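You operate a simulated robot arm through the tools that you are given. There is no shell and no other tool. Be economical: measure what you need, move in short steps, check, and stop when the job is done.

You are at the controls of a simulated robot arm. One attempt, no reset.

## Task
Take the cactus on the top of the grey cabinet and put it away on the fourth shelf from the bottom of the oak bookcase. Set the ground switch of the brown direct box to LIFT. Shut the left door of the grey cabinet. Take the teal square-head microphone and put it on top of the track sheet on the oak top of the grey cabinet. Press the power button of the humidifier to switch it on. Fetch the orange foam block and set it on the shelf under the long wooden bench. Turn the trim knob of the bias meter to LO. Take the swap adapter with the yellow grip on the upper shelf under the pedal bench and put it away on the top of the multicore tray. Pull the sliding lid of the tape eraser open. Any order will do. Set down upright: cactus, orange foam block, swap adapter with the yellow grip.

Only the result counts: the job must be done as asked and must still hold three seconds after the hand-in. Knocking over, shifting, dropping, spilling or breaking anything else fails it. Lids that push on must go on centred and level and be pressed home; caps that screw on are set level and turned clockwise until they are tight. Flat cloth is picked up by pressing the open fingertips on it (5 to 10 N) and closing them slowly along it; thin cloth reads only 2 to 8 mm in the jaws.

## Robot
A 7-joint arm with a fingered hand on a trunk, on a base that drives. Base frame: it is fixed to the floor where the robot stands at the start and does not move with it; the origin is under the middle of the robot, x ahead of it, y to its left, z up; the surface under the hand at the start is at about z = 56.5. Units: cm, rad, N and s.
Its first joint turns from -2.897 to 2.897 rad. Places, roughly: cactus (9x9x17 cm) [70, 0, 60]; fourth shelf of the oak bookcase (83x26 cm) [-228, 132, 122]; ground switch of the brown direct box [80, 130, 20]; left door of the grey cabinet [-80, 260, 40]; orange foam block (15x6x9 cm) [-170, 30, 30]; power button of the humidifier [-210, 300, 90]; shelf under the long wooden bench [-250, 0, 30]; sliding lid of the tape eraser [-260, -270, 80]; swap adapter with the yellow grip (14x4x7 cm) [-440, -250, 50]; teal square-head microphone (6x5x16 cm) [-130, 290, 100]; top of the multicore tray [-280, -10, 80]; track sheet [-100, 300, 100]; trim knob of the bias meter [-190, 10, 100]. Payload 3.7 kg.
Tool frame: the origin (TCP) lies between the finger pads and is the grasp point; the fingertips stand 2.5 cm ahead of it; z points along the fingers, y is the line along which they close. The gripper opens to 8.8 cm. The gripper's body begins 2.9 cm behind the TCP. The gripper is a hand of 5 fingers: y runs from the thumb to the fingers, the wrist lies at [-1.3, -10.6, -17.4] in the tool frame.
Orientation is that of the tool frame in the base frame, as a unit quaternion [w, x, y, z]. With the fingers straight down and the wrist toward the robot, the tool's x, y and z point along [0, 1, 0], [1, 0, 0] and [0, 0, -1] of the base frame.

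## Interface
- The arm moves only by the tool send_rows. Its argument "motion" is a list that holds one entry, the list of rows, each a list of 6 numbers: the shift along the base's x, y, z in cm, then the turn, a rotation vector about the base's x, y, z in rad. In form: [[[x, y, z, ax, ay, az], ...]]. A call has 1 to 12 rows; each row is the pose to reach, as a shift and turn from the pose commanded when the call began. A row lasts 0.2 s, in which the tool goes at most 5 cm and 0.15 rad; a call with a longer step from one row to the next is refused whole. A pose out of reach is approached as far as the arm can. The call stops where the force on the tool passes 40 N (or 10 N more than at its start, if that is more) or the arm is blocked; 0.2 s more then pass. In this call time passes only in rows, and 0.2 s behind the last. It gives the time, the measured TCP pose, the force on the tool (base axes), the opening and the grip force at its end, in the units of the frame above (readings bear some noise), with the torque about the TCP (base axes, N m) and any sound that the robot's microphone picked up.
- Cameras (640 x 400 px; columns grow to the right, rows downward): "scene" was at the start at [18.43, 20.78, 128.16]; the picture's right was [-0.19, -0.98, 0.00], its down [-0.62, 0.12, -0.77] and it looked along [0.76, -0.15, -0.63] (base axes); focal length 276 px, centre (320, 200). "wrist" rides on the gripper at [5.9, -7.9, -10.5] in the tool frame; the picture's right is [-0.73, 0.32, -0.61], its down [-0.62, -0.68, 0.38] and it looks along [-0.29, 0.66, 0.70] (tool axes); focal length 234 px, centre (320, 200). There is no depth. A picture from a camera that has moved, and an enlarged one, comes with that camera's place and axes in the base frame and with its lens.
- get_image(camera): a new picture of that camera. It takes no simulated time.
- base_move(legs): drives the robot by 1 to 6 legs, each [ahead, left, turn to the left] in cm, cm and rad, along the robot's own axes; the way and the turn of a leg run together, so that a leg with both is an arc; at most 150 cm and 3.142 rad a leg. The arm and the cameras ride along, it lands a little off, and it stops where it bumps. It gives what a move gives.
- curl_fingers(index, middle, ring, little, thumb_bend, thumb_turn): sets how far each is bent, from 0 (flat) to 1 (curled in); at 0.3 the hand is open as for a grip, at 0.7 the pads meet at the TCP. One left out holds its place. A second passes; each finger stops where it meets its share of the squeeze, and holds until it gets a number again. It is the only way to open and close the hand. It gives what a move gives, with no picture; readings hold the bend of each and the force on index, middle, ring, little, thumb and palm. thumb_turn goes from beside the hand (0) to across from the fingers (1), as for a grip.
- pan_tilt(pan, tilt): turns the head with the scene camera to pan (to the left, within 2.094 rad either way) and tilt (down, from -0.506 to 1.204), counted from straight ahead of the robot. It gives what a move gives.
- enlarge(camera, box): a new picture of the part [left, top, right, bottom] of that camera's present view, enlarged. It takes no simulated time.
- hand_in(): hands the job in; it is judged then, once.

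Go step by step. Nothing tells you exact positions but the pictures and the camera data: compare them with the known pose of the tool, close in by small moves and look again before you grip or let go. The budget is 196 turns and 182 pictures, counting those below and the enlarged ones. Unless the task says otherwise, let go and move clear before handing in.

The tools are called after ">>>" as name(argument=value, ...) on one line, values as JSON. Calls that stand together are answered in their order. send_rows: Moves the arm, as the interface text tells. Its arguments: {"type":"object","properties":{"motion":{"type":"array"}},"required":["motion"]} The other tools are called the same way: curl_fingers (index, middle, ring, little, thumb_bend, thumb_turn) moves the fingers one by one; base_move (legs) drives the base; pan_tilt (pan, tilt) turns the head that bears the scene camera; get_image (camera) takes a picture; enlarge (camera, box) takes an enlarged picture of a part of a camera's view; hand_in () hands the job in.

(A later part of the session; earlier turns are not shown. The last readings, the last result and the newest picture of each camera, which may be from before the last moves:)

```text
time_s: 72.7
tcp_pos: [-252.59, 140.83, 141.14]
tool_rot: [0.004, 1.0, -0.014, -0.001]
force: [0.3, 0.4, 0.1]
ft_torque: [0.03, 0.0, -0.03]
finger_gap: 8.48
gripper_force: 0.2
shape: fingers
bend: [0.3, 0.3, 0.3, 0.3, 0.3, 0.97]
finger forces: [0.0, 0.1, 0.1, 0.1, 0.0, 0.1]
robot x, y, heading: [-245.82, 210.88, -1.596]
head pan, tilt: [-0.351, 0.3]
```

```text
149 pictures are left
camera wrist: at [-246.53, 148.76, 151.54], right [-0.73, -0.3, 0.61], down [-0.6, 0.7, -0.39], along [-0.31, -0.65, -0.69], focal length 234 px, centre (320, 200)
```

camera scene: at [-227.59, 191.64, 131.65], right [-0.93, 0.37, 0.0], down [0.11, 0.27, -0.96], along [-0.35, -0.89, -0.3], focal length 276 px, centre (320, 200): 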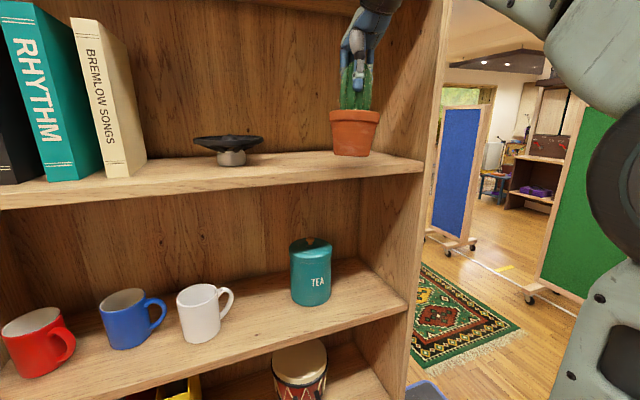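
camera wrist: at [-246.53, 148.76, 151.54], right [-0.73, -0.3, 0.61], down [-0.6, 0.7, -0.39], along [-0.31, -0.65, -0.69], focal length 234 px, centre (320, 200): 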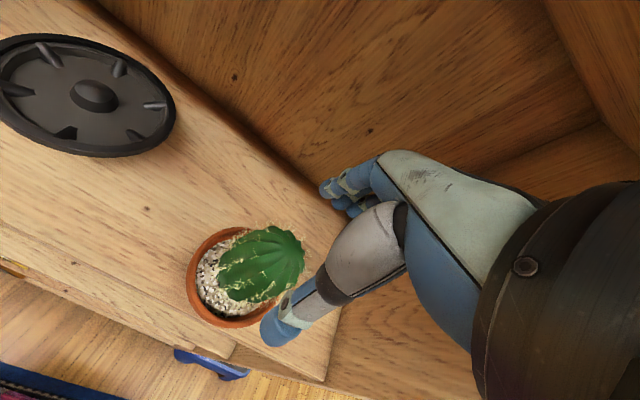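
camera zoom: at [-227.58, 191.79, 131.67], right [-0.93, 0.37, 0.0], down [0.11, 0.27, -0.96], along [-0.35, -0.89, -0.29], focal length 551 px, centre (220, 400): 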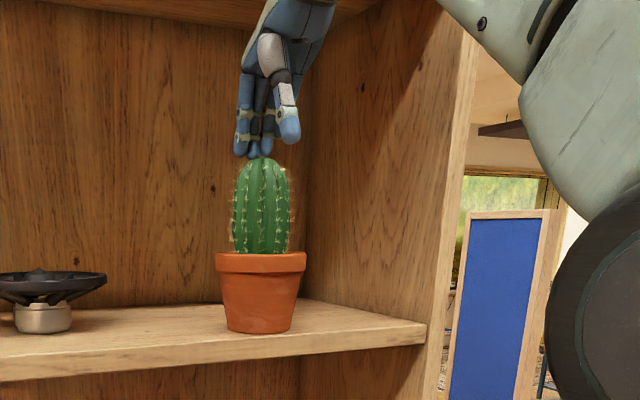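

Almost clear; rise 2 cm more and pull straight out.

>>> send_rows(motion=[[[0, 0.5, 1, 0, 0, 0], [0, 1, 2.2, 0, 0, 0], [0, 1.5, 2.6, 0, 0, 0], [0, 5, 2.8, 0, 0, 0], [0, 9, 2.8, 0, 0, 0], [0, 13, 2.8, 0, 0, 0]]])

>>> get_image(camera="scene")

```text
time_s: 73.2
tcp_pos: [-252.76, 141.29, 142.22]
tool_rot: [-0.007, 1.0, -0.016, 0.0]
force: [0.6, 8.2, -10.8]
ft_torque: [-1.59, -0.04, -0.06]
finger_gap: 8.49
gripper_force: 0.1
shape: fingers
bend: [0.3, 0.3, 0.3, 0.3, 0.3, 0.97]
finger forces: [0.1, 0.1, 0.0, 0.0, 0.0, 0.0]
robot x, y, heading: [-246.6, 211.31, -1.599]
head pan, tilt: [-0.351, 0.3]
stopped in row 2: the force on the tool passed its limit at 105 N (the readings are from after the stop); the commanded pose is now the measured one
```

```text
148 pictures are left
camera scene: at [-227.59, 191.62, 131.65], right [-0.93, 0.37, 0.0], down [0.11, 0.27, -0.96], along [-0.35, -0.89, -0.3], focal length 276 px, centre (320, 200)
```

scene: 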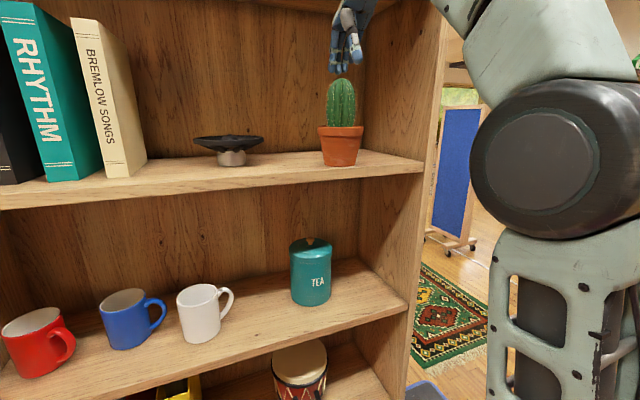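

The wrist grazed the upper shelf; the cactus is undisturbed. I tilt the hand (fingers up, wrist down) and withdraw.

>>> send_rows(motion=[[[0, 0, 0, -0.12, 0, 0], [0, 0.3, 0.2, -0.24, 0, 0], [0, 1, 0.6, -0.36, 0, 0], [0, 3, 1, -0.42, 0, 0], [0, 6, 1, -0.42, 0, 0], [0, 10, 1, -0.42, 0, 0], [0, 14, 1, -0.42, 0, 0], [0, 18, 1, -0.42, 0, 0]]])

>>> get_image(camera="scene")

```text
time_s: 75.0
tcp_pos: [-252.66, 159.02, 143.02]
tool_rot: [0.202, 0.979, -0.014, 0.003]
force: [0.1, 0.3, 0.7]
ft_torque: [0.02, 0.0, 0.03]
finger_gap: 8.47
gripper_force: 0.0
shape: fingers
bend: [0.3, 0.3, 0.3, 0.3, 0.3, 0.97]
finger forces: [0.0, 0.1, 0.0, 0.0, 0.0, 0.0]
robot x, y, heading: [-246.26, 210.98, -1.602]
head pan, tilt: [-0.351, 0.3]
```

```text
147 pictures are left
camera scene: at [-227.59, 191.56, 131.65], right [-0.93, 0.37, 0.0], down [0.11, 0.27, -0.96], along [-0.35, -0.89, -0.3], focal length 276 px, centre (320, 200)
```

scene: 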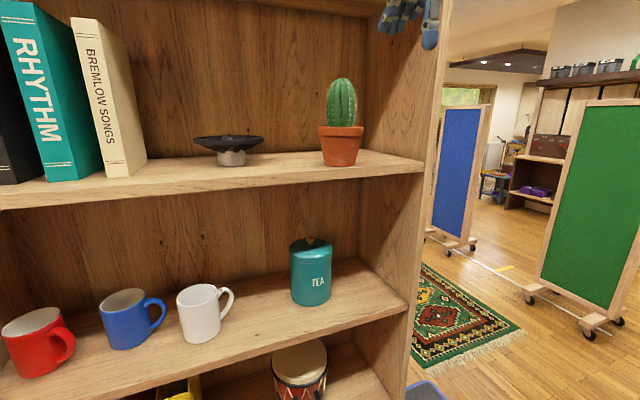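

Cactus done. Next the humidifier on the desk behind me: I shift and turn to face north.

>>> base_move(legs=[[-9, 34, 0], [0, 0, -3.11]])

>>> pan_tilt(pan=0.0, tilt=0.5)

>>> get_image(camera="scene")

>>> enlarge(camera="scene", box=[240, 120, 440, 270])

```text
time_s: 84.5
tcp_pos: [-208.11, 271.07, 143.18]
tool_rot: [-0.008, -0.01, 0.979, 0.204]
force: [-1.2, -0.2, 0.2]
ft_torque: [-0.04, 0.01, 0.01]
finger_gap: 8.48
gripper_force: 0.1
shape: fingers
bend: [0.3, 0.3, 0.3, 0.3, 0.3, 0.97]
finger forces: [0.1, 0.1, 0.1, 0.1, 0.1, 0.0]
robot x, y, heading: [-212.0, 218.72, 1.592]
head pan, tilt: [-0.351, 0.3]
```

```text
time_s: 85.3
tcp_pos: [-208.14, 271.22, 143.19]
tool_rot: [-0.008, -0.01, 0.979, 0.203]
force: [-0.7, 0.1, -0.1]
ft_torque: [0.01, 0.02, -0.03]
finger_gap: 8.45
gripper_force: 0.0
shape: fingers
bend: [0.3, 0.3, 0.3, 0.3, 0.3, 0.97]
finger forces: [0.0, 0.0, 0.0, 0.0, 0.1, 0.0]
robot x, y, heading: [-211.62, 219.22, 1.598]
head pan, tilt: [0.0, 0.499]
```

```text
146 pictures are left
camera scene: at [-234.73, 237.47, 129.81], right [1.0, 0.02, 0.0], down [0.01, -0.48, -0.88], along [-0.02, 0.88, -0.48], focal length 276 px, centre (320, 200)
```

scene: 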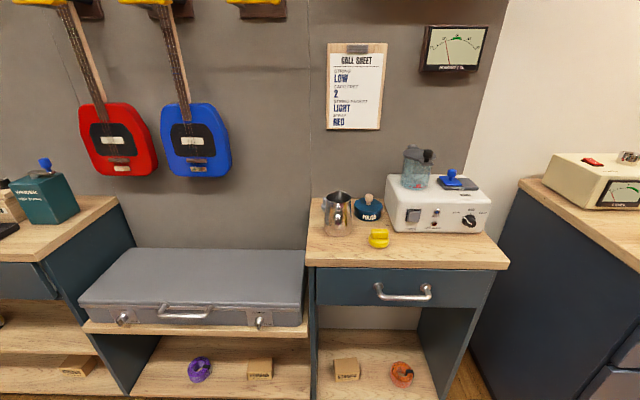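

```text
2.67 times, centred on (340, 195) of scene
camera zoom: at [-234.73, 237.47, 129.81], right [1.0, 0.02, 0.0], down [0.01, -0.48, -0.88], along [-0.02, 0.88, -0.48], focal length 735 px, centre (267, 213)
```

zoom: 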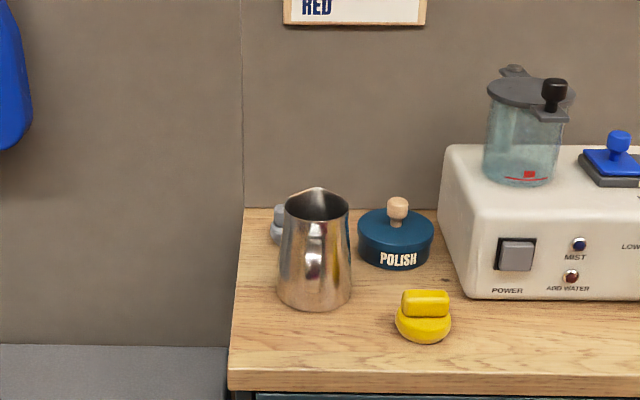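

The POWER rocker is on the humidifier's front face. I get a second viewpoint from the wrist camera to triangulate.

>>> get_image(camera="wrist")

>>> pan_tilt(pan=-0.9, tilt=0.6)

>>> get_image(camera="scene")

```text
144 pictures are left
camera wrist: at [-213.69, 259.63, 149.67], right [0.73, 0.07, 0.68], down [0.63, -0.46, -0.63], along [0.26, 0.89, -0.38], focal length 234 px, centre (320, 200)
```

wrist: 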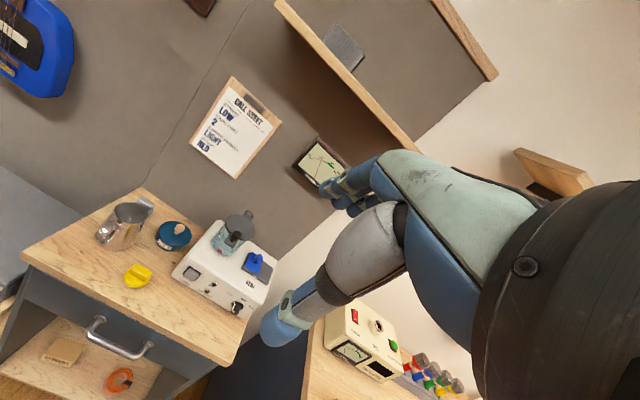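

```text
time_s: 86.5
tcp_pos: [-208.14, 271.01, 143.23]
tool_rot: [-0.008, -0.011, 0.979, 0.203]
force: [-0.7, -0.6, 0.3]
ft_torque: [0.03, -0.02, 0.0]
finger_gap: 8.48
gripper_force: 0.2
shape: fingers
bend: [0.3, 0.3, 0.3, 0.3, 0.3, 0.97]
finger forces: [0.0, 0.0, 0.0, 0.0, 0.0, 0.0]
robot x, y, heading: [-211.88, 218.95, 1.593]
head pan, tilt: [-0.901, 0.6]
```

```text
143 pictures are left
camera scene: at [-227.74, 234.02, 128.9], right [0.64, -0.77, 0.0], down [-0.43, -0.36, -0.83], along [0.63, 0.53, -0.56], focal length 276 px, centre (320, 200)
```

scene: 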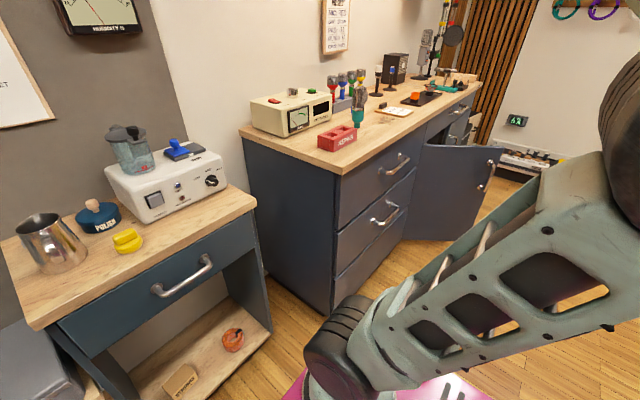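

Triangulated: power button ≈ [-210, 305.7, 87.8]. I prepare a pointing index finger and pitch the hand forward while moving ahead of the button, staying high.

>>> curl_fingers(index=0.4, middle=1.0, ring=1.0, little=1.0, thumb_bend=0.3, thumb_turn=0.0)

>>> send_rows(motion=[[[0, 3, -3, 0.1, 0, 0], [0, 6, -6, 0.2, 0, 0], [0, 8, -10, 0.3, 0, 0], [0, 10, -14, 0.4, 0, 0], [0, 12, -18, 0.45, 0, 0], [0, 13, -22, 0.45, 0, 0], [0, 14, -26, 0.45, 0, 0], [0, 14, -30, 0.45, 0, 0], [0, 14, -34, 0.45, 0, 0], [0, 14, -38, 0.45, 0, 0]]])

>>> get_image(camera="wrist")

>>> pan_tilt(pan=-0.3, tilt=0.5)

>>> get_image(camera="scene")

```text
time_s: 87.5
tcp_pos: [-208.22, 271.18, 143.14]
tool_rot: [-0.008, -0.01, 0.979, 0.203]
force: [-0.4, 0.0, 0.1]
ft_torque: [0.02, -0.02, 0.0]
finger_gap: 11.37
gripper_force: 0.0
shape: fingers
bend: [0.4, 1.0, 1.0, 1.0, 0.3, 0.0]
finger forces: [0.1, 0.0, 0.1, 0.1, 0.0, 0.0]
robot x, y, heading: [-211.8, 219.13, 1.593]
head pan, tilt: [-0.901, 0.6]
```

```text
time_s: 89.7
tcp_pos: [-208.28, 285.31, 105.47]
tool_rot: [-0.006, -0.012, 0.91, 0.415]
force: [0.3, 0.6, -0.4]
ft_torque: [0.0, 0.02, 0.02]
finger_gap: 11.37
gripper_force: 0.1
shape: fingers
bend: [0.4, 1.0, 1.0, 1.0, 0.3, 0.0]
finger forces: [0.1, 0.0, 0.1, 0.0, 0.0, 0.0]
out of reach, approached as far as the arm can: row 10
robot x, y, heading: [-211.68, 218.93, 1.593]
head pan, tilt: [-0.901, 0.6]
```

```text
142 pictures are left
camera wrist: at [-213.76, 272.14, 106.29], right [0.73, -0.23, 0.64], down [0.63, -0.14, -0.77], along [0.26, 0.96, 0.04], focal length 234 px, centre (320, 200)
```

wrist: 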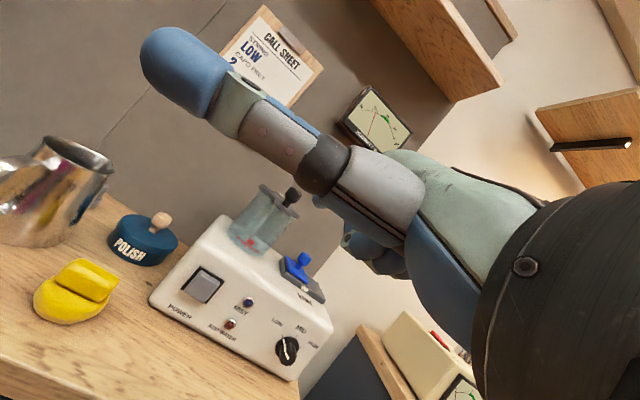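

```text
time_s: 90.7
tcp_pos: [-208.26, 285.29, 105.53]
tool_rot: [-0.006, -0.013, 0.909, 0.416]
force: [-0.6, 0.4, 0.9]
ft_torque: [0.0, -0.01, 0.01]
finger_gap: 11.37
gripper_force: 0.1
shape: fingers
bend: [0.4, 1.0, 1.0, 1.0, 0.3, 0.0]
finger forces: [0.0, 0.0, 0.1, 0.0, 0.0, 0.0]
robot x, y, heading: [-211.84, 218.83, 1.597]
head pan, tilt: [-0.3, 0.499]
```

```text
141 pictures are left
camera scene: at [-232.03, 237.12, 129.81], right [0.96, -0.28, 0.0], down [-0.13, -0.46, -0.88], along [0.24, 0.84, -0.48], focal length 276 px, centre (320, 200)
```

scene: 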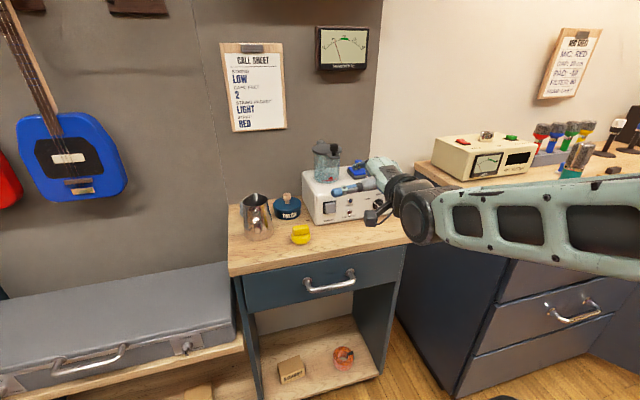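

The thumb sticks out sideways; I tuck it in so only the index points, and look again.

>>> curl_fingers(index=0.4, thumb_bend=1.0, thumb_turn=1.0)

>>> enlarge(camera="scene", box=[280, 120, 440, 240])

>>> get_image(camera="wrist")

```text
time_s: 91.7
tcp_pos: [-208.2, 285.34, 105.46]
tool_rot: [-0.006, -0.013, 0.909, 0.416]
force: [-0.3, 1.0, 0.3]
ft_torque: [-0.01, 0.03, -0.02]
finger_gap: 1.96
gripper_force: 0.0
shape: fingers
bend: [0.38, 1.0, 1.0, 1.0, 0.99, 0.99]
finger forces: [0.1, 0.0, 0.0, 0.0, 0.0, 0.0]
robot x, y, heading: [-212.33, 219.02, 1.59]
head pan, tilt: [-0.3, 0.499]
```

```text
3.33 times, centred on (360, 180) of scene
camera zoom: at [-232.04, 237.12, 129.81], right [0.96, -0.27, 0.0], down [-0.13, -0.46, -0.88], along [0.24, 0.84, -0.48], focal length 918 px, centre (187, 267)
```

zoom: 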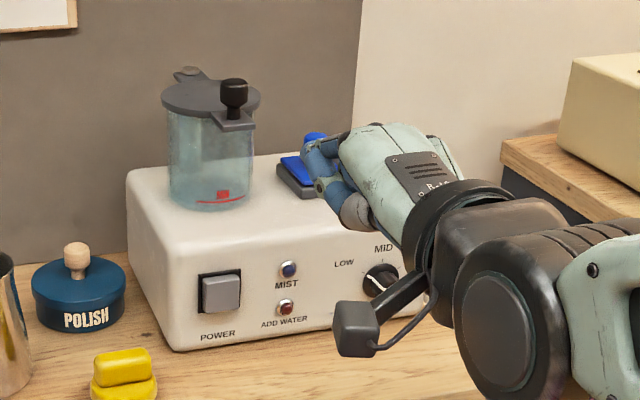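

```text
139 pictures are left
camera wrist: at [-213.75, 272.16, 106.33], right [0.73, -0.23, 0.64], down [0.63, -0.14, -0.77], along [0.26, 0.96, 0.04], focal length 234 px, centre (320, 200)
```

wrist: 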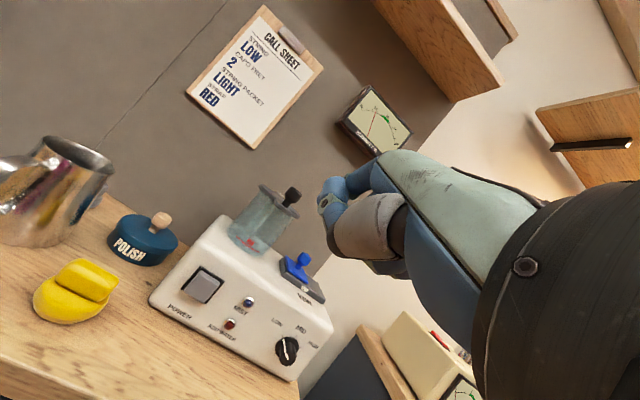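

Index tip is about (−0.7, +3.9, +2.4) from the TCP. I reduce the pitch somewhat and come down in front of the button, stopping ~6 cm short.

>>> send_rows(motion=[[[-0.5, 2, -2, -0.1, 0, 0], [-1, 4, -4, -0.2, 0, 0], [-1.1, 6, -7, -0.27, 0, 0], [-1.1, 8, -10, -0.27, 0, 0], [-1.1, 9.5, -13, -0.27, 0, 0], [-1.1, 10, -16, -0.27, 0, 0], [-1.1, 10, -17.5, -0.27, 0, 0]]])

>>> get_image(camera="wrist")

>>> enlarge(camera="scene", box=[260, 120, 440, 260])

```text
time_s: 93.3
tcp_pos: [-209.37, 295.43, 87.98]
tool_rot: [-0.007, -0.011, 0.957, 0.29]
force: [-0.5, -0.2, 0.0]
ft_torque: [0.0, 0.01, -0.04]
finger_gap: 1.98
gripper_force: 0.1
shape: fingers
bend: [0.38, 1.0, 1.0, 1.0, 0.99, 0.99]
finger forces: [0.0, 0.0, 0.1, 0.0, 0.1, 0.1]
robot x, y, heading: [-211.58, 218.55, 1.592]
head pan, tilt: [-0.3, 0.499]
```

```text
138 pictures are left
camera wrist: at [-214.84, 282.96, 92.35], right [0.73, -0.05, 0.68], down [0.63, -0.34, -0.7], along [0.26, 0.94, -0.22], focal length 234 px, centre (320, 200)
```

wrist: 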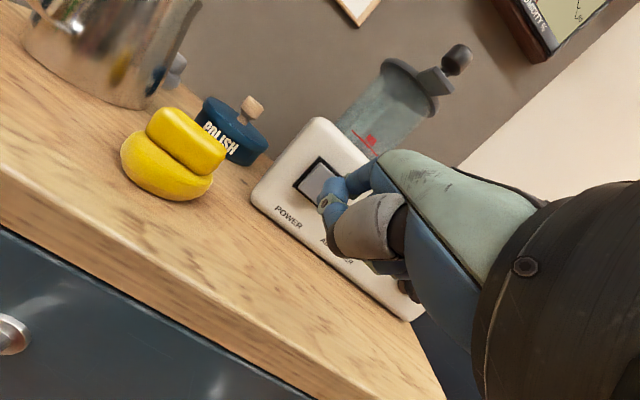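

```text
2.86 times, centred on (350, 190) of scene
camera zoom: at [-232.04, 237.12, 129.81], right [0.96, -0.27, 0.0], down [-0.13, -0.46, -0.88], along [0.24, 0.84, -0.48], focal length 787 px, centre (234, 229)
```

zoom: 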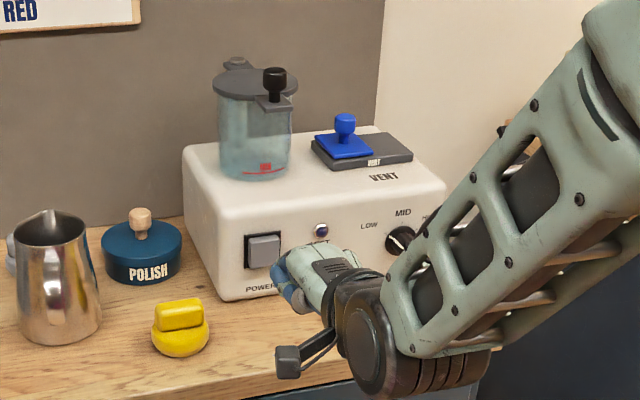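

The fingertip lines up with the button. I push forward in small steps.

>>> send_rows(motion=[[[0, 2.5, -0.5, 0, 0, 0], [0, 4.5, -0.6, 0, 0, 0], [0, 5.3, -0.6, 0, 0, 0], [0, 6, -0.6, 0, 0, 0], [0, 6.6, -0.6, 0, 0, 0]]])

>>> enlarge(camera="scene", box=[260, 120, 440, 260])

>>> get_image(camera="wrist")

```text
time_s: 94.5
tcp_pos: [-209.24, 301.93, 87.32]
tool_rot: [-0.008, -0.012, 0.957, 0.29]
force: [-0.1, -17.7, -2.6]
ft_torque: [0.02, -0.04, 0.06]
finger_gap: 1.8
gripper_force: 15.8
shape: fingers
bend: [0.73, 1.0, 1.0, 1.0, 0.98, 0.98]
finger forces: [31.8, 0.0, 0.1, 0.0, 0.0, 0.1]
robot x, y, heading: [-211.97, 218.92, 1.592]
head pan, tilt: [-0.3, 0.499]
heard: click
```

```text
2.86 times, centred on (350, 190) of scene
camera zoom: at [-232.05, 237.07, 129.82], right [0.96, -0.27, 0.0], down [-0.13, -0.46, -0.88], along [0.24, 0.84, -0.48], focal length 787 px, centre (234, 229)
```

zoom: 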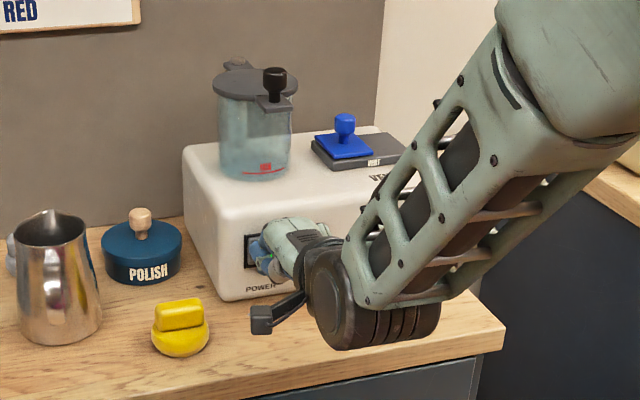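

```text
135 pictures are left
camera wrist: at [-214.85, 289.47, 91.78], right [0.73, -0.05, 0.68], down [0.63, -0.34, -0.7], along [0.26, 0.94, -0.22], focal length 234 px, centre (320, 200)
```

wrist: 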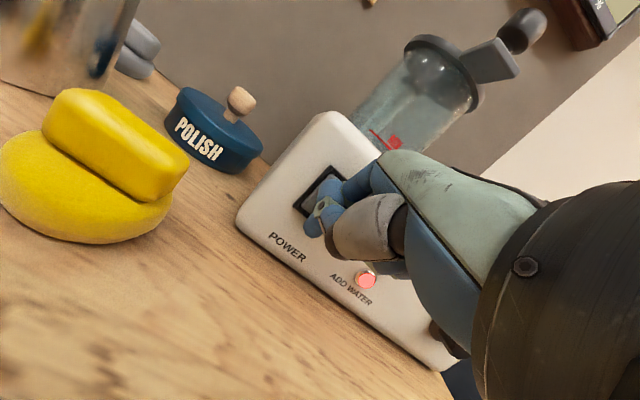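

Click heard and the ADD WATER lamp lit: it is on. I back off and check the lamp.

>>> send_rows(motion=[[[0, -3, 0, 0, 0, 0], [0, -6, 1, 0, 0, 0], [0, -8, 5, 0, 0, 0], [0, -10, 9, 0, 0, 0], [0, -12, 13, 0, 0, 0], [0, -15, 17, 0, 0, 0], [0, -17, 21, 0, 0, 0], [0, -19, 25, 0, 0, 0], [0, -21, 29, 0, 0, 0], [0, -24, 33, 0, 0, 0]]])

>>> enlarge(camera="scene", box=[280, 140, 440, 240])

>>> pan_tilt(pan=-1.2, tilt=0.5)

>>> get_image(camera="scene")

```text
time_s: 96.7
tcp_pos: [-209.6, 278.1, 120.33]
tool_rot: [-0.007, -0.012, 0.957, 0.289]
force: [-0.4, -0.4, -0.6]
ft_torque: [-0.01, -0.01, 0.0]
finger_gap: 1.93
gripper_force: 0.0
shape: fingers
bend: [0.4, 1.0, 1.0, 1.0, 0.99, 0.99]
finger forces: [0.1, 0.1, 0.0, 0.0, 0.0, 0.0]
robot x, y, heading: [-211.97, 219.08, 1.592]
head pan, tilt: [-0.3, 0.499]
heard: click
```

```text
4.00 times, centred on (360, 190) of scene
camera zoom: at [-232.04, 237.14, 129.81], right [0.96, -0.27, 0.0], down [-0.13, -0.46, -0.88], along [0.24, 0.84, -0.48], focal length 1102 px, centre (160, 240)
```

zoom: 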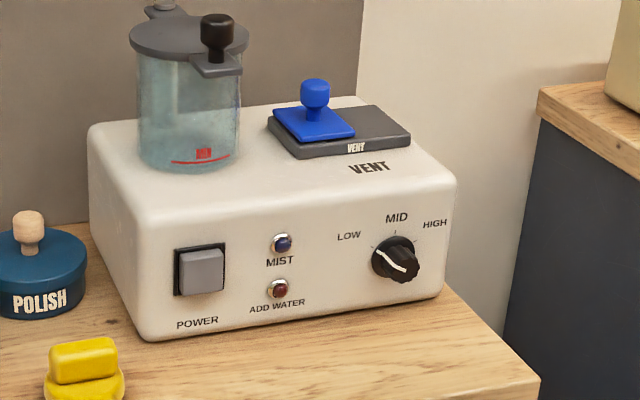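

```text
time_s: 97.9
tcp_pos: [-209.52, 278.06, 120.28]
tool_rot: [-0.007, -0.011, 0.957, 0.29]
force: [0.3, -0.8, 0.4]
ft_torque: [-0.01, 0.02, -0.01]
finger_gap: 1.94
gripper_force: 0.0
shape: fingers
bend: [0.4, 1.0, 1.0, 1.0, 0.99, 0.99]
finger forces: [0.1, 0.1, 0.0, 0.0, 0.0, 0.1]
robot x, y, heading: [-211.63, 218.92, 1.594]
head pan, tilt: [-1.201, 0.499]
```

```text
133 pictures are left
camera scene: at [-226.13, 231.86, 129.81], right [0.38, -0.92, 0.0], down [-0.44, -0.18, -0.88], along [0.81, 0.34, -0.48], focal length 276 px, centre (320, 200)
```

scene: 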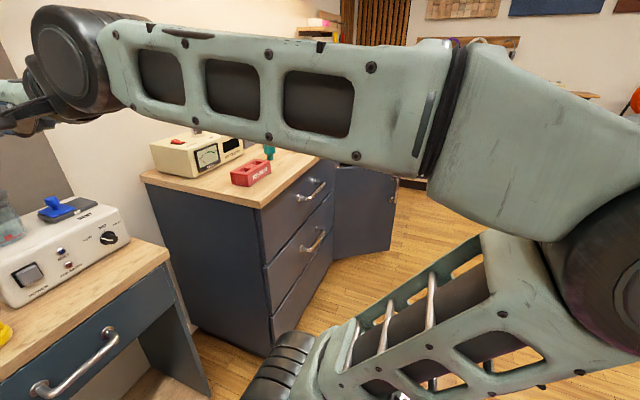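

A second click came on release and the lamp is dark; I check whether it blinks.

>>> pan_tilt(pan=-0.3, tilt=0.5)

>>> enlarge(camera="scene", box=[300, 130, 400, 220])

>>> send_rows(motion=[[[0, 0, 0, 0, 0, 0], [0, 0, 0, 0, 0, 0]]])

>>> enlarge(camera="scene", box=[300, 130, 400, 220])

```text
time_s: 99.1
tcp_pos: [-209.37, 278.13, 120.36]
tool_rot: [-0.007, -0.012, 0.957, 0.29]
force: [0.6, -0.6, -0.2]
ft_torque: [0.01, 0.03, -0.02]
finger_gap: 1.92
gripper_force: 0.1
shape: fingers
bend: [0.4, 1.0, 1.0, 1.0, 0.99, 0.99]
finger forces: [0.1, 0.0, 0.0, 0.1, 0.0, 0.0]
robot x, y, heading: [-211.75, 218.8, 1.592]
head pan, tilt: [-0.3, 0.499]
```

```text
4.44 times, centred on (350, 175) of scene
camera zoom: at [-232.03, 237.12, 129.81], right [0.96, -0.28, 0.0], down [-0.13, -0.46, -0.88], along [0.24, 0.84, -0.48], focal length 1224 px, centre (187, 311)
```

zoom: 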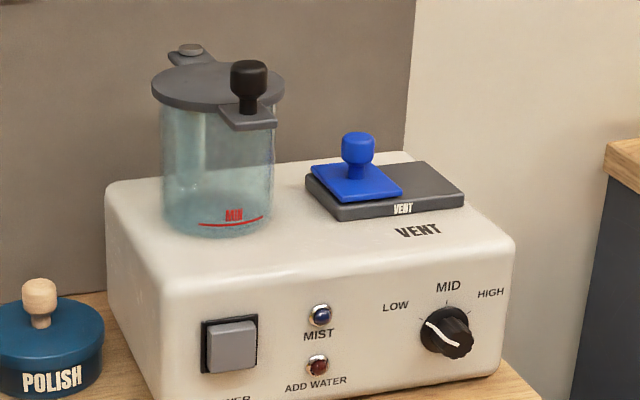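

```text
time_s: 99.7
tcp_pos: [-209.32, 278.11, 120.3]
tool_rot: [-0.007, -0.011, 0.957, 0.29]
force: [-0.8, 0.2, -0.3]
ft_torque: [-0.01, -0.03, -0.03]
finger_gap: 1.96
gripper_force: 0.0
shape: fingers
bend: [0.4, 1.0, 1.0, 1.0, 0.99, 0.99]
finger forces: [0.0, 0.1, 0.0, 0.1, 0.0, 0.0]
robot x, y, heading: [-211.93, 218.92, 1.593]
head pan, tilt: [-0.3, 0.499]
```

```text
4.44 times, centred on (350, 175) of scene
camera zoom: at [-232.04, 237.12, 129.81], right [0.96, -0.27, 0.0], down [-0.13, -0.46, -0.88], along [0.24, 0.84, -0.48], focal length 1224 px, centre (187, 311)
```

zoom: 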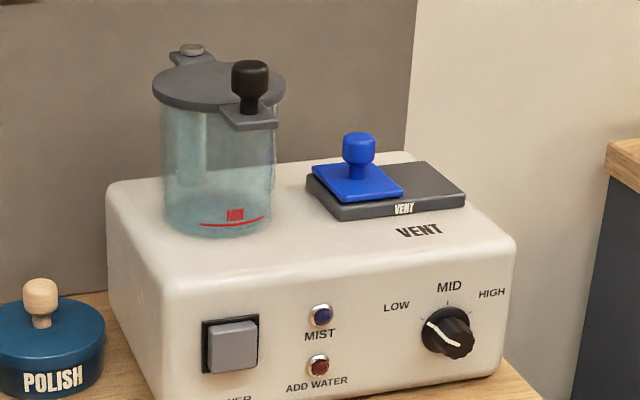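

The lamp is off, so the second click seems to have toggled it off (or it released). I return in front of the button and press again, lighter, watching each phase.

>>> send_rows(motion=[[[0, 3, -4, 0, 0, 0], [0, 5, -8, 0, 0, 0], [0, 7, -12, 0, 0, 0], [0, 9, -16, 0, 0, 0], [0, 11, -20, 0, 0, 0], [0, 13, -24, 0, 0, 0], [0, 15, -28, 0, 0, 0], [0, 17.5, -32, 0, 0, 0], [0, 20.5, -32.8, 0, 0, 0], [0, 22, -32.8, 0, 0, 0]]])

>>> send_rows(motion=[[[0, 0.4, 0, 0, 0, 0], [0, 0.8, 0, 0, 0, 0]]])

>>> enlarge(camera="wrist", box=[200, 100, 440, 300])

```text
time_s: 101.9
tcp_pos: [-209.2, 299.92, 87.63]
tool_rot: [-0.008, -0.013, 0.957, 0.289]
force: [-0.2, -7.0, -1.9]
ft_torque: [-0.1, 0.0, 0.05]
finger_gap: 1.8
gripper_force: 3.2
shape: fingers
bend: [0.46, 1.0, 1.0, 1.0, 0.98, 0.99]
finger forces: [7.5, 0.0, 0.1, 0.1, 0.0, 0.0]
robot x, y, heading: [-211.61, 218.92, 1.596]
head pan, tilt: [-0.3, 0.499]
heard: click
```

```text
time_s: 102.5
tcp_pos: [-209.29, 300.84, 87.67]
tool_rot: [-0.008, -0.012, 0.957, 0.291]
force: [-0.5, -13.7, 2.5]
ft_torque: [0.01, 0.02, 0.03]
finger_gap: 1.71
gripper_force: 6.7
shape: fingers
bend: [0.49, 1.0, 1.0, 1.0, 0.98, 0.99]
finger forces: [13.8, 0.1, 0.1, 0.1, 0.0, 0.0]
robot x, y, heading: [-212.02, 218.83, 1.595]
head pan, tilt: [-0.3, 0.499]
```

```text
2.00 times, centred on (320, 200) of wrist
camera zoom: at [-214.75, 288.25, 92.01], right [0.73, -0.05, 0.68], down [0.63, -0.34, -0.7], along [0.26, 0.94, -0.22], focal length 468 px, centre (320, 200)
```

zoom: 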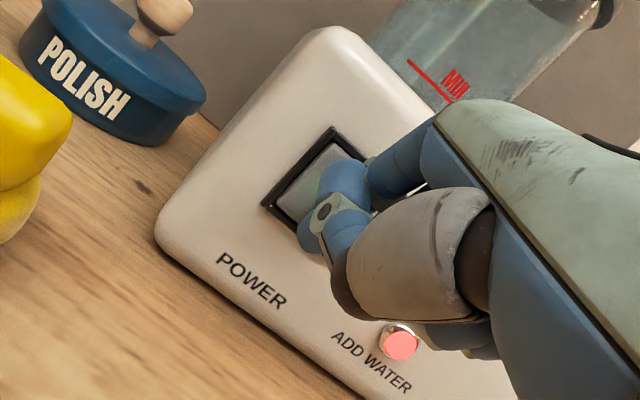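

Click, lamp lit. Now release very slowly straight back.

>>> send_rows(motion=[[[0, -0.5, 0, 0, 0, 0], [0, -1.0, 0, 0, 0, 0]]])

>>> send_rows(motion=[[[0, -1, 0, 0, 0, 0], [0, -2, 0, 0, 0, 0], [0, -3.5, 0, 0, 0, 0]]])

>>> enlarge(camera="wrist", box=[200, 100, 440, 300])

```text
time_s: 103.1
tcp_pos: [-209.19, 299.84, 87.67]
tool_rot: [-0.008, -0.012, 0.957, 0.291]
force: [-0.2, -5.9, -1.0]
ft_torque: [-0.06, -0.03, 0.03]
finger_gap: 1.77
gripper_force: 2.6
shape: fingers
bend: [0.46, 1.0, 1.0, 1.0, 0.98, 0.99]
finger forces: [5.5, 0.0, 0.1, 0.0, 0.0, 0.0]
robot x, y, heading: [-212.17, 218.84, 1.595]
head pan, tilt: [-0.3, 0.499]
```

```text
time_s: 103.9
tcp_pos: [-209.35, 296.32, 87.57]
tool_rot: [-0.006, -0.011, 0.957, 0.289]
force: [0.2, -0.4, 0.1]
ft_torque: [-0.03, -0.02, 0.02]
finger_gap: 1.92
gripper_force: 0.1
shape: fingers
bend: [0.4, 1.0, 1.0, 1.0, 0.99, 1.0]
finger forces: [0.0, 0.0, 0.1, 0.0, 0.0, 0.0]
robot x, y, heading: [-211.48, 219.34, 1.595]
head pan, tilt: [-0.3, 0.499]
```

```text
2.00 times, centred on (320, 200) of wrist
camera zoom: at [-214.8, 283.83, 91.95], right [0.73, -0.05, 0.68], down [0.63, -0.34, -0.7], along [0.26, 0.94, -0.22], focal length 468 px, centre (320, 200)
```

zoom: 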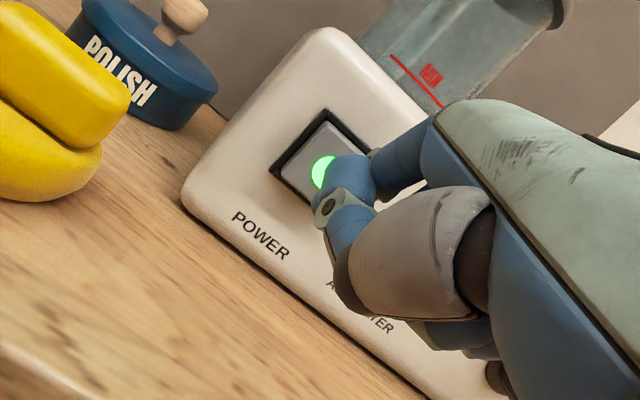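

The button now shows a green light: it is on. I retreat and confirm it stays on.

>>> send_rows(motion=[[[0, -3, 0, 0, 0, 0], [0, -5, 4, 0, 0, 0], [0, -7, 8, 0, 0, 0], [0, -9, 12, 0, 0, 0], [0, -11, 16, 0, 0, 0], [0, -13, 20, 0, 0, 0], [0, -15, 24, 0, 0, 0], [0, -17, 28, 0, 0, 0], [0, -19, 32, 0, 0, 0], [0, -20, 36, 0, 0, 0]]])

>>> enlarge(camera="scene", box=[280, 130, 440, 250])

```text
time_s: 106.1
tcp_pos: [-209.36, 276.35, 123.71]
tool_rot: [-0.007, -0.011, 0.957, 0.29]
force: [0.0, -0.3, -0.8]
ft_torque: [0.01, 0.02, 0.02]
finger_gap: 1.94
gripper_force: 0.1
shape: fingers
bend: [0.4, 1.0, 1.0, 1.0, 0.99, 1.0]
finger forces: [0.0, 0.0, 0.0, 0.1, 0.0, 0.0]
out of reach, approached as far as the arm can: row 1, 2
robot x, y, heading: [-211.75, 219.13, 1.597]
head pan, tilt: [-0.3, 0.499]
```

```text
3.33 times, centred on (360, 190) of scene
camera zoom: at [-232.04, 237.13, 129.81], right [0.96, -0.27, 0.0], down [-0.13, -0.46, -0.88], along [0.24, 0.84, -0.48], focal length 918 px, centre (187, 233)
```

zoom: 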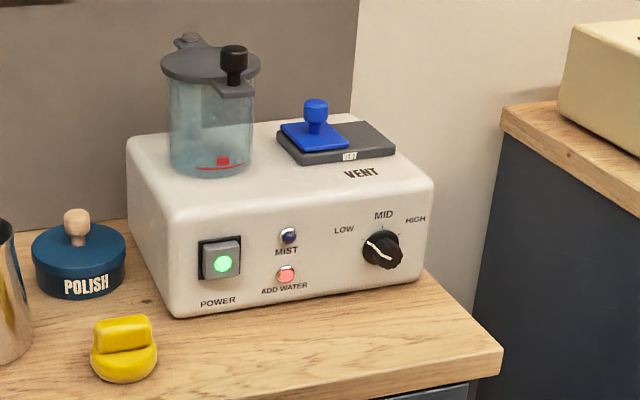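

Humidifier is on. Now toward the grey cabinet: strafe east, then back off a bit to stay clear of the open door, and look.

>>> base_move(legs=[[0, -45, 0], [-24, -40, 0]])

>>> pan_tilt(pan=-0.3, tilt=0.5)

>>> get_image(camera="scene")

>>> enlarge(camera="scene", box=[160, 60, 360, 200])

```text
time_s: 111.2
tcp_pos: [-124.73, 254.41, 123.61]
tool_rot: [-0.008, -0.013, 0.957, 0.29]
force: [-0.7, -0.5, 0.6]
ft_torque: [0.0, 0.03, 0.02]
finger_gap: 1.96
gripper_force: 0.0
shape: fingers
bend: [0.4, 1.0, 1.0, 1.0, 0.99, 1.0]
finger forces: [0.0, 0.0, 0.0, 0.1, 0.0, 0.0]
robot x, y, heading: [-126.89, 197.26, 1.595]
head pan, tilt: [-0.3, 0.499]
```

```text
time_s: 111.8
tcp_pos: [-124.79, 254.44, 123.53]
tool_rot: [-0.008, -0.014, 0.957, 0.29]
force: [0.6, -0.4, -0.4]
ft_torque: [-0.05, -0.02, -0.01]
finger_gap: 1.94
gripper_force: 0.1
shape: fingers
bend: [0.4, 1.0, 1.0, 1.0, 0.99, 1.0]
finger forces: [0.1, 0.1, 0.0, 0.0, 0.1, 0.1]
robot x, y, heading: [-127.18, 196.93, 1.596]
head pan, tilt: [-0.3, 0.499]
```

```text
127 pictures are left
camera scene: at [-147.39, 215.08, 129.81], right [0.96, -0.27, 0.0], down [-0.13, -0.46, -0.88], along [0.24, 0.84, -0.48], focal length 276 px, centre (320, 200)
```

scene: 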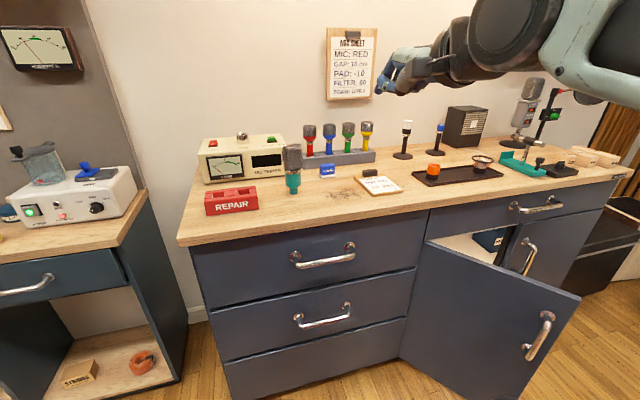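

```text
2.86 times, centred on (260, 130) of scene
camera zoom: at [-147.39, 215.08, 129.81], right [0.96, -0.27, 0.0], down [-0.13, -0.46, -0.88], along [0.24, 0.84, -0.48], focal length 787 px, centre (491, 400)
```

zoom: 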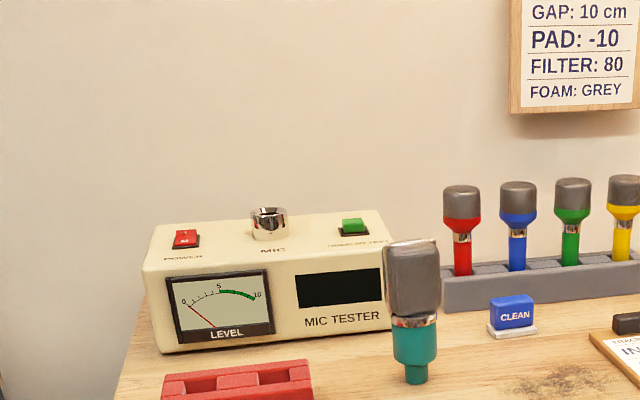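

The teal mic stands at about [-134.5, 290.5], top at z≈106; cabinet top z≈90. The track sheet lies to the right. I open the hand, straighten it downward and hover above the mic.

>>> curl_fingers(index=0.3, middle=0.3, ring=0.3, little=0.3, thumb_bend=0.3, thumb_turn=1.0)

>>> send_rows(motion=[[[-1, 4, 0, -0.1, 0, 0], [-2, 8, 0, -0.2, 0, 0], [-3, 12, 0, -0.3, 0, 0], [-4, 16, 0, -0.4, 0, 0], [-5, 20, 0, -0.5, 0, 0], [-6, 24, -1, -0.59, 0, 0], [-7, 28, -2, -0.59, 0, 0], [-8, 32, -3, -0.59, 0, 0], [-9.5, 35.5, -4, -0.59, 0, 0]]])

>>> get_image(camera="wrist")

>>> enlarge(camera="scene", box=[200, 60, 440, 240])

```text
time_s: 112.8
tcp_pos: [-124.81, 254.4, 123.52]
tool_rot: [-0.008, -0.013, 0.957, 0.289]
force: [-0.2, 1.1, 0.7]
ft_torque: [-0.02, -0.02, 0.02]
finger_gap: 8.44
gripper_force: 0.0
shape: fingers
bend: [0.3, 0.3, 0.3, 0.3, 0.3, 0.98]
finger forces: [0.1, 0.0, 0.1, 0.0, 0.2, 0.0]
robot x, y, heading: [-127.14, 196.52, 1.596]
head pan, tilt: [-0.3, 0.499]
```

```text
time_s: 114.8
tcp_pos: [-134.5, 289.99, 119.49]
tool_rot: [-0.012, -0.009, 1.0, 0.0]
force: [-0.6, -0.4, 0.5]
ft_torque: [-0.01, -0.02, 0.0]
finger_gap: 8.46
gripper_force: 0.0
shape: fingers
bend: [0.3, 0.3, 0.3, 0.3, 0.3, 0.98]
finger forces: [0.0, 0.0, 0.0, 0.1, 0.1, 0.1]
robot x, y, heading: [-127.2, 196.87, 1.594]
head pan, tilt: [-0.3, 0.499]
```

```text
125 pictures are left
camera wrist: at [-139.93, 282.04, 130.06], right [0.73, 0.34, 0.59], down [0.63, -0.67, -0.4], along [0.26, 0.66, -0.7], focal length 234 px, centre (320, 200)
```

wrist: 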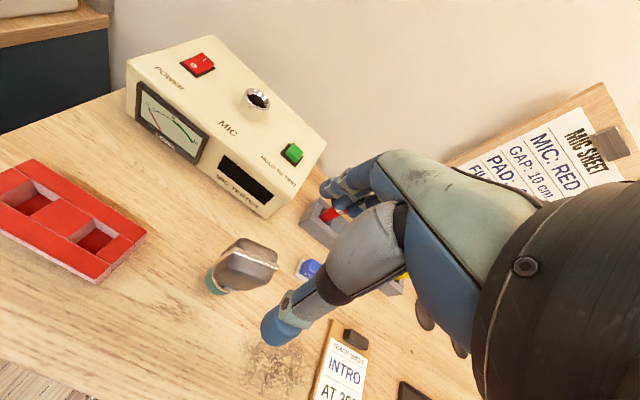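

```text
2.22 times, centred on (320, 150) of scene
camera zoom: at [-147.37, 215.05, 129.82], right [0.96, -0.27, 0.0], down [-0.13, -0.46, -0.88], along [0.24, 0.84, -0.48], focal length 612 px, centre (320, 311)
```

zoom: 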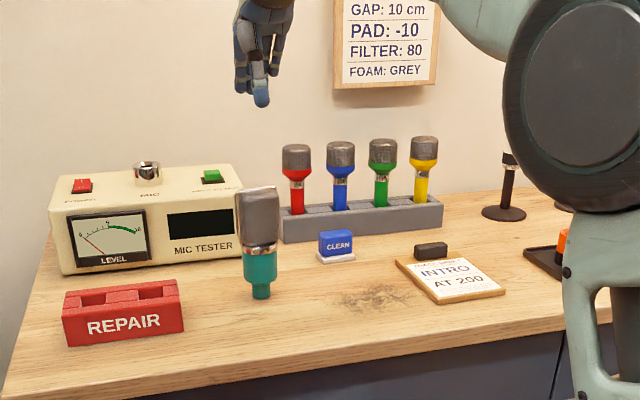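

Mic refined to [-134.8, 291.8]; the sheet spans x −112…−101.5, y 281…296. I descend over the mic head.

>>> send_rows(motion=[[[-0.3, 1.8, -4, 0, 0, 0], [-0.3, 1.8, -8, 0, 0, 0], [-0.3, 1.8, -11, 0, 0, 0], [-0.3, 1.8, -14, 0, 0, 0], [-0.3, 1.8, -17, 0, 0, 0]]])

>>> get_image(camera="wrist")

>>> enlarge(camera="scene", box=[240, 80, 360, 200])

```text
time_s: 116.0
tcp_pos: [-134.71, 291.86, 102.54]
tool_rot: [-0.011, -0.01, 1.0, 0.0]
force: [-0.4, 0.2, 0.9]
ft_torque: [-0.01, -0.02, 0.01]
finger_gap: 8.47
gripper_force: 0.1
shape: fingers
bend: [0.3, 0.3, 0.3, 0.3, 0.3, 0.98]
finger forces: [0.0, 0.0, 0.9, 0.0, 0.1, 0.0]
robot x, y, heading: [-127.09, 196.68, 1.595]
head pan, tilt: [-0.3, 0.499]
```

```text
123 pictures are left
camera wrist: at [-140.16, 283.85, 113.06], right [0.73, 0.34, 0.59], down [0.63, -0.67, -0.4], along [0.26, 0.66, -0.7], focal length 234 px, centre (320, 200)
```

wrist: 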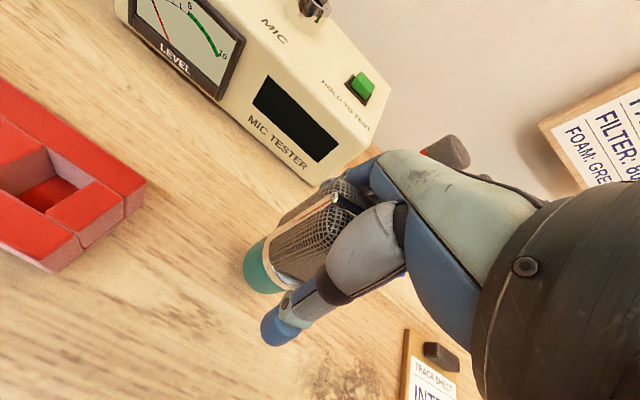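

```text
3.33 times, centred on (300, 140) of scene
camera zoom: at [-147.38, 215.08, 129.81], right [0.96, -0.27, 0.0], down [-0.13, -0.46, -0.88], along [0.24, 0.84, -0.48], focal length 918 px, centre (387, 400)
```

zoom: 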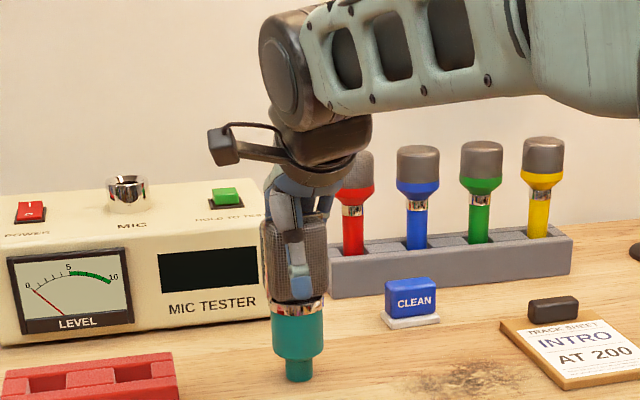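

Well aligned. Closing gently, then firmer, and lifting a little.

>>> curl_fingers(index=0.5, middle=0.5, ring=0.5, little=0.5, thumb_bend=0.5)

>>> curl_fingers(index=0.62, middle=0.62, ring=0.62, little=0.62, thumb_bend=0.62)

>>> send_rows(motion=[[[0, 0, 1, 0, 0, 0], [0, 0, 2.5, 0, 0, 0], [0, 0, 5, 0, 0, 0]]])

>>> enlarge(camera="scene", box=[240, 80, 360, 200])

>>> get_image(camera="wrist")

```text
time_s: 117.0
tcp_pos: [-134.63, 291.8, 102.52]
tool_rot: [-0.011, -0.01, 1.0, -0.001]
force: [0.1, 0.9, 1.1]
ft_torque: [0.05, -0.05, 0.05]
finger_gap: 4.47
gripper_force: 5.7
shape: fingers
bend: [0.49, 0.49, 0.48, 0.5, 0.49, 0.99]
finger forces: [1.8, 0.5, 3.6, 0.0, 4.3, 0.1]
robot x, y, heading: [-126.96, 197.1, 1.594]
head pan, tilt: [-0.3, 0.499]
```

```text
time_s: 118.0
tcp_pos: [-134.65, 291.81, 102.48]
tool_rot: [-0.011, -0.01, 1.0, -0.001]
force: [0.5, 0.6, 1.2]
ft_torque: [0.27, -0.1, 0.01]
finger_gap: 3.55
gripper_force: 18.1
shape: fingers
bend: [0.54, 0.55, 0.53, 0.62, 0.56, 0.99]
finger forces: [6.9, 5.1, 6.2, 0.1, 17.7, 0.0]
robot x, y, heading: [-127.02, 196.89, 1.594]
head pan, tilt: [-0.3, 0.499]
```

```text
time_s: 118.8
tcp_pos: [-134.58, 291.78, 107.38]
tool_rot: [-0.012, -0.01, 1.0, -0.001]
force: [0.3, 0.3, -5.1]
ft_torque: [0.02, 0.07, 0.01]
finger_gap: 3.56
gripper_force: 15.6
shape: fingers
bend: [0.55, 0.56, 0.55, 0.62, 0.55, 0.99]
finger forces: [6.6, 4.0, 4.5, 0.0, 15.7, 0.0]
robot x, y, heading: [-127.23, 196.85, 1.591]
head pan, tilt: [-0.3, 0.499]
```

```text
3.33 times, centred on (300, 140) of scene
camera zoom: at [-147.39, 215.11, 129.8], right [0.96, -0.27, 0.0], down [-0.13, -0.46, -0.88], along [0.24, 0.84, -0.48], focal length 918 px, centre (387, 400)
```

zoom: 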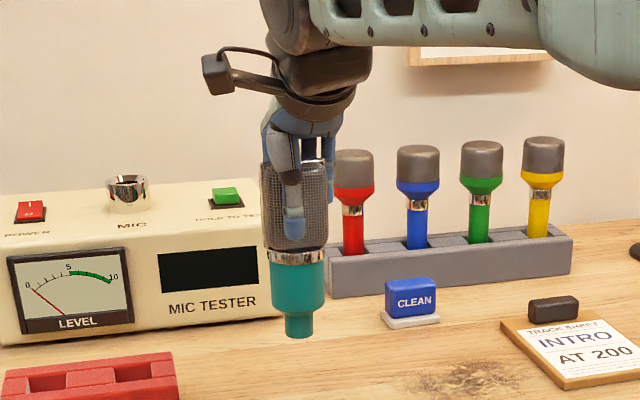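

```text
120 pictures are left
camera wrist: at [-140.09, 283.89, 118.04], right [0.73, 0.34, 0.59], down [0.63, -0.67, -0.4], along [0.26, 0.66, -0.7], focal length 234 px, centre (320, 200)
```

wrist: 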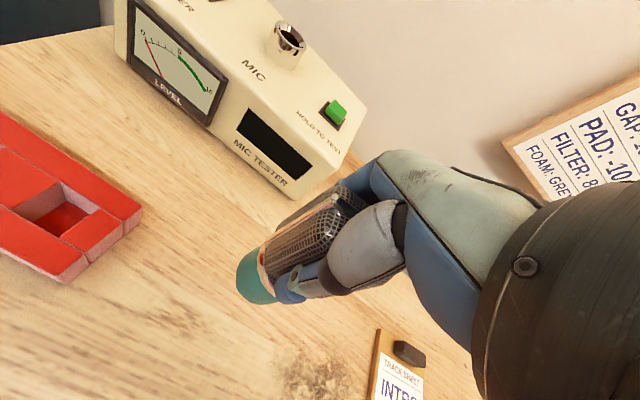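

Held. I carry it up and across to above the track sheet.

>>> send_rows(motion=[[[0, 0, 3, 0, 0, 0], [2, -1, 5, 0, 0, 0], [6.5, -2, 5, 0, 0, 0], [11, -3, 5, 0, 0, 0], [15.5, -4, 5, 0, 0, 0], [20, -5, 5, 0, 0, 0], [24, -5, 5, 0, 0, 0], [27.8, -5, 4, 0, 0, 0], [27.8, -5, 1, 0, 0, 0]]])

>>> enlarge(camera="scene", box=[300, 80, 440, 220])

>>> get_image(camera="wrist")

```text
time_s: 120.8
tcp_pos: [-106.47, 286.65, 108.55]
tool_rot: [-0.012, -0.011, 1.0, -0.001]
force: [-1.1, -0.3, -4.8]
ft_torque: [0.04, 0.01, -0.02]
finger_gap: 3.57
gripper_force: 14.8
shape: fingers
bend: [0.55, 0.57, 0.55, 0.62, 0.55, 0.99]
finger forces: [6.7, 3.7, 4.3, 0.0, 15.3, 0.0]
robot x, y, heading: [-127.06, 196.57, 1.595]
head pan, tilt: [-0.3, 0.499]
```

```text
2.86 times, centred on (370, 150) of scene
camera zoom: at [-147.38, 215.09, 129.81], right [0.96, -0.27, 0.0], down [-0.13, -0.46, -0.88], along [0.24, 0.84, -0.48], focal length 787 px, centre (177, 343)
```

zoom: 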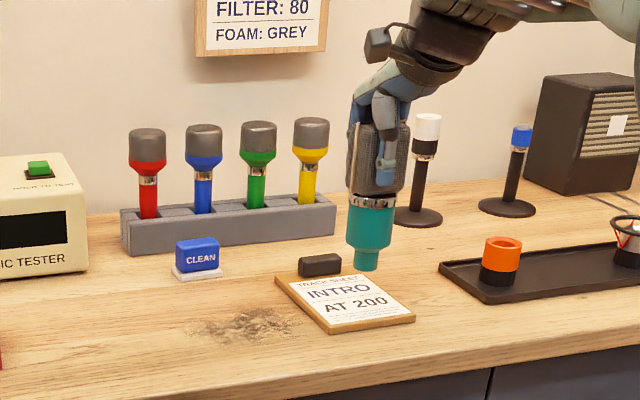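

```text
118 pictures are left
camera wrist: at [-111.99, 278.7, 119.06], right [0.73, 0.34, 0.59], down [0.63, -0.67, -0.4], along [0.26, 0.66, -0.7], focal length 234 px, centre (320, 200)
```

wrist: 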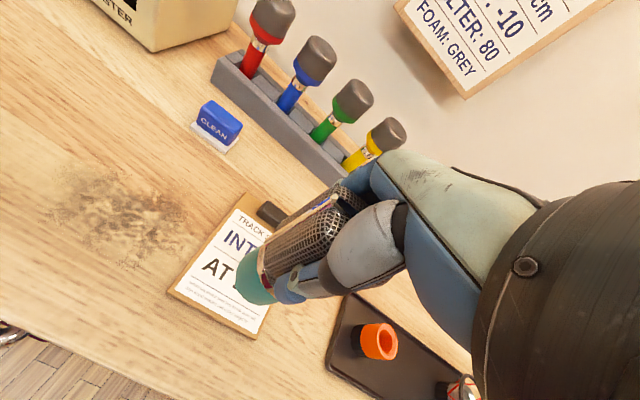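

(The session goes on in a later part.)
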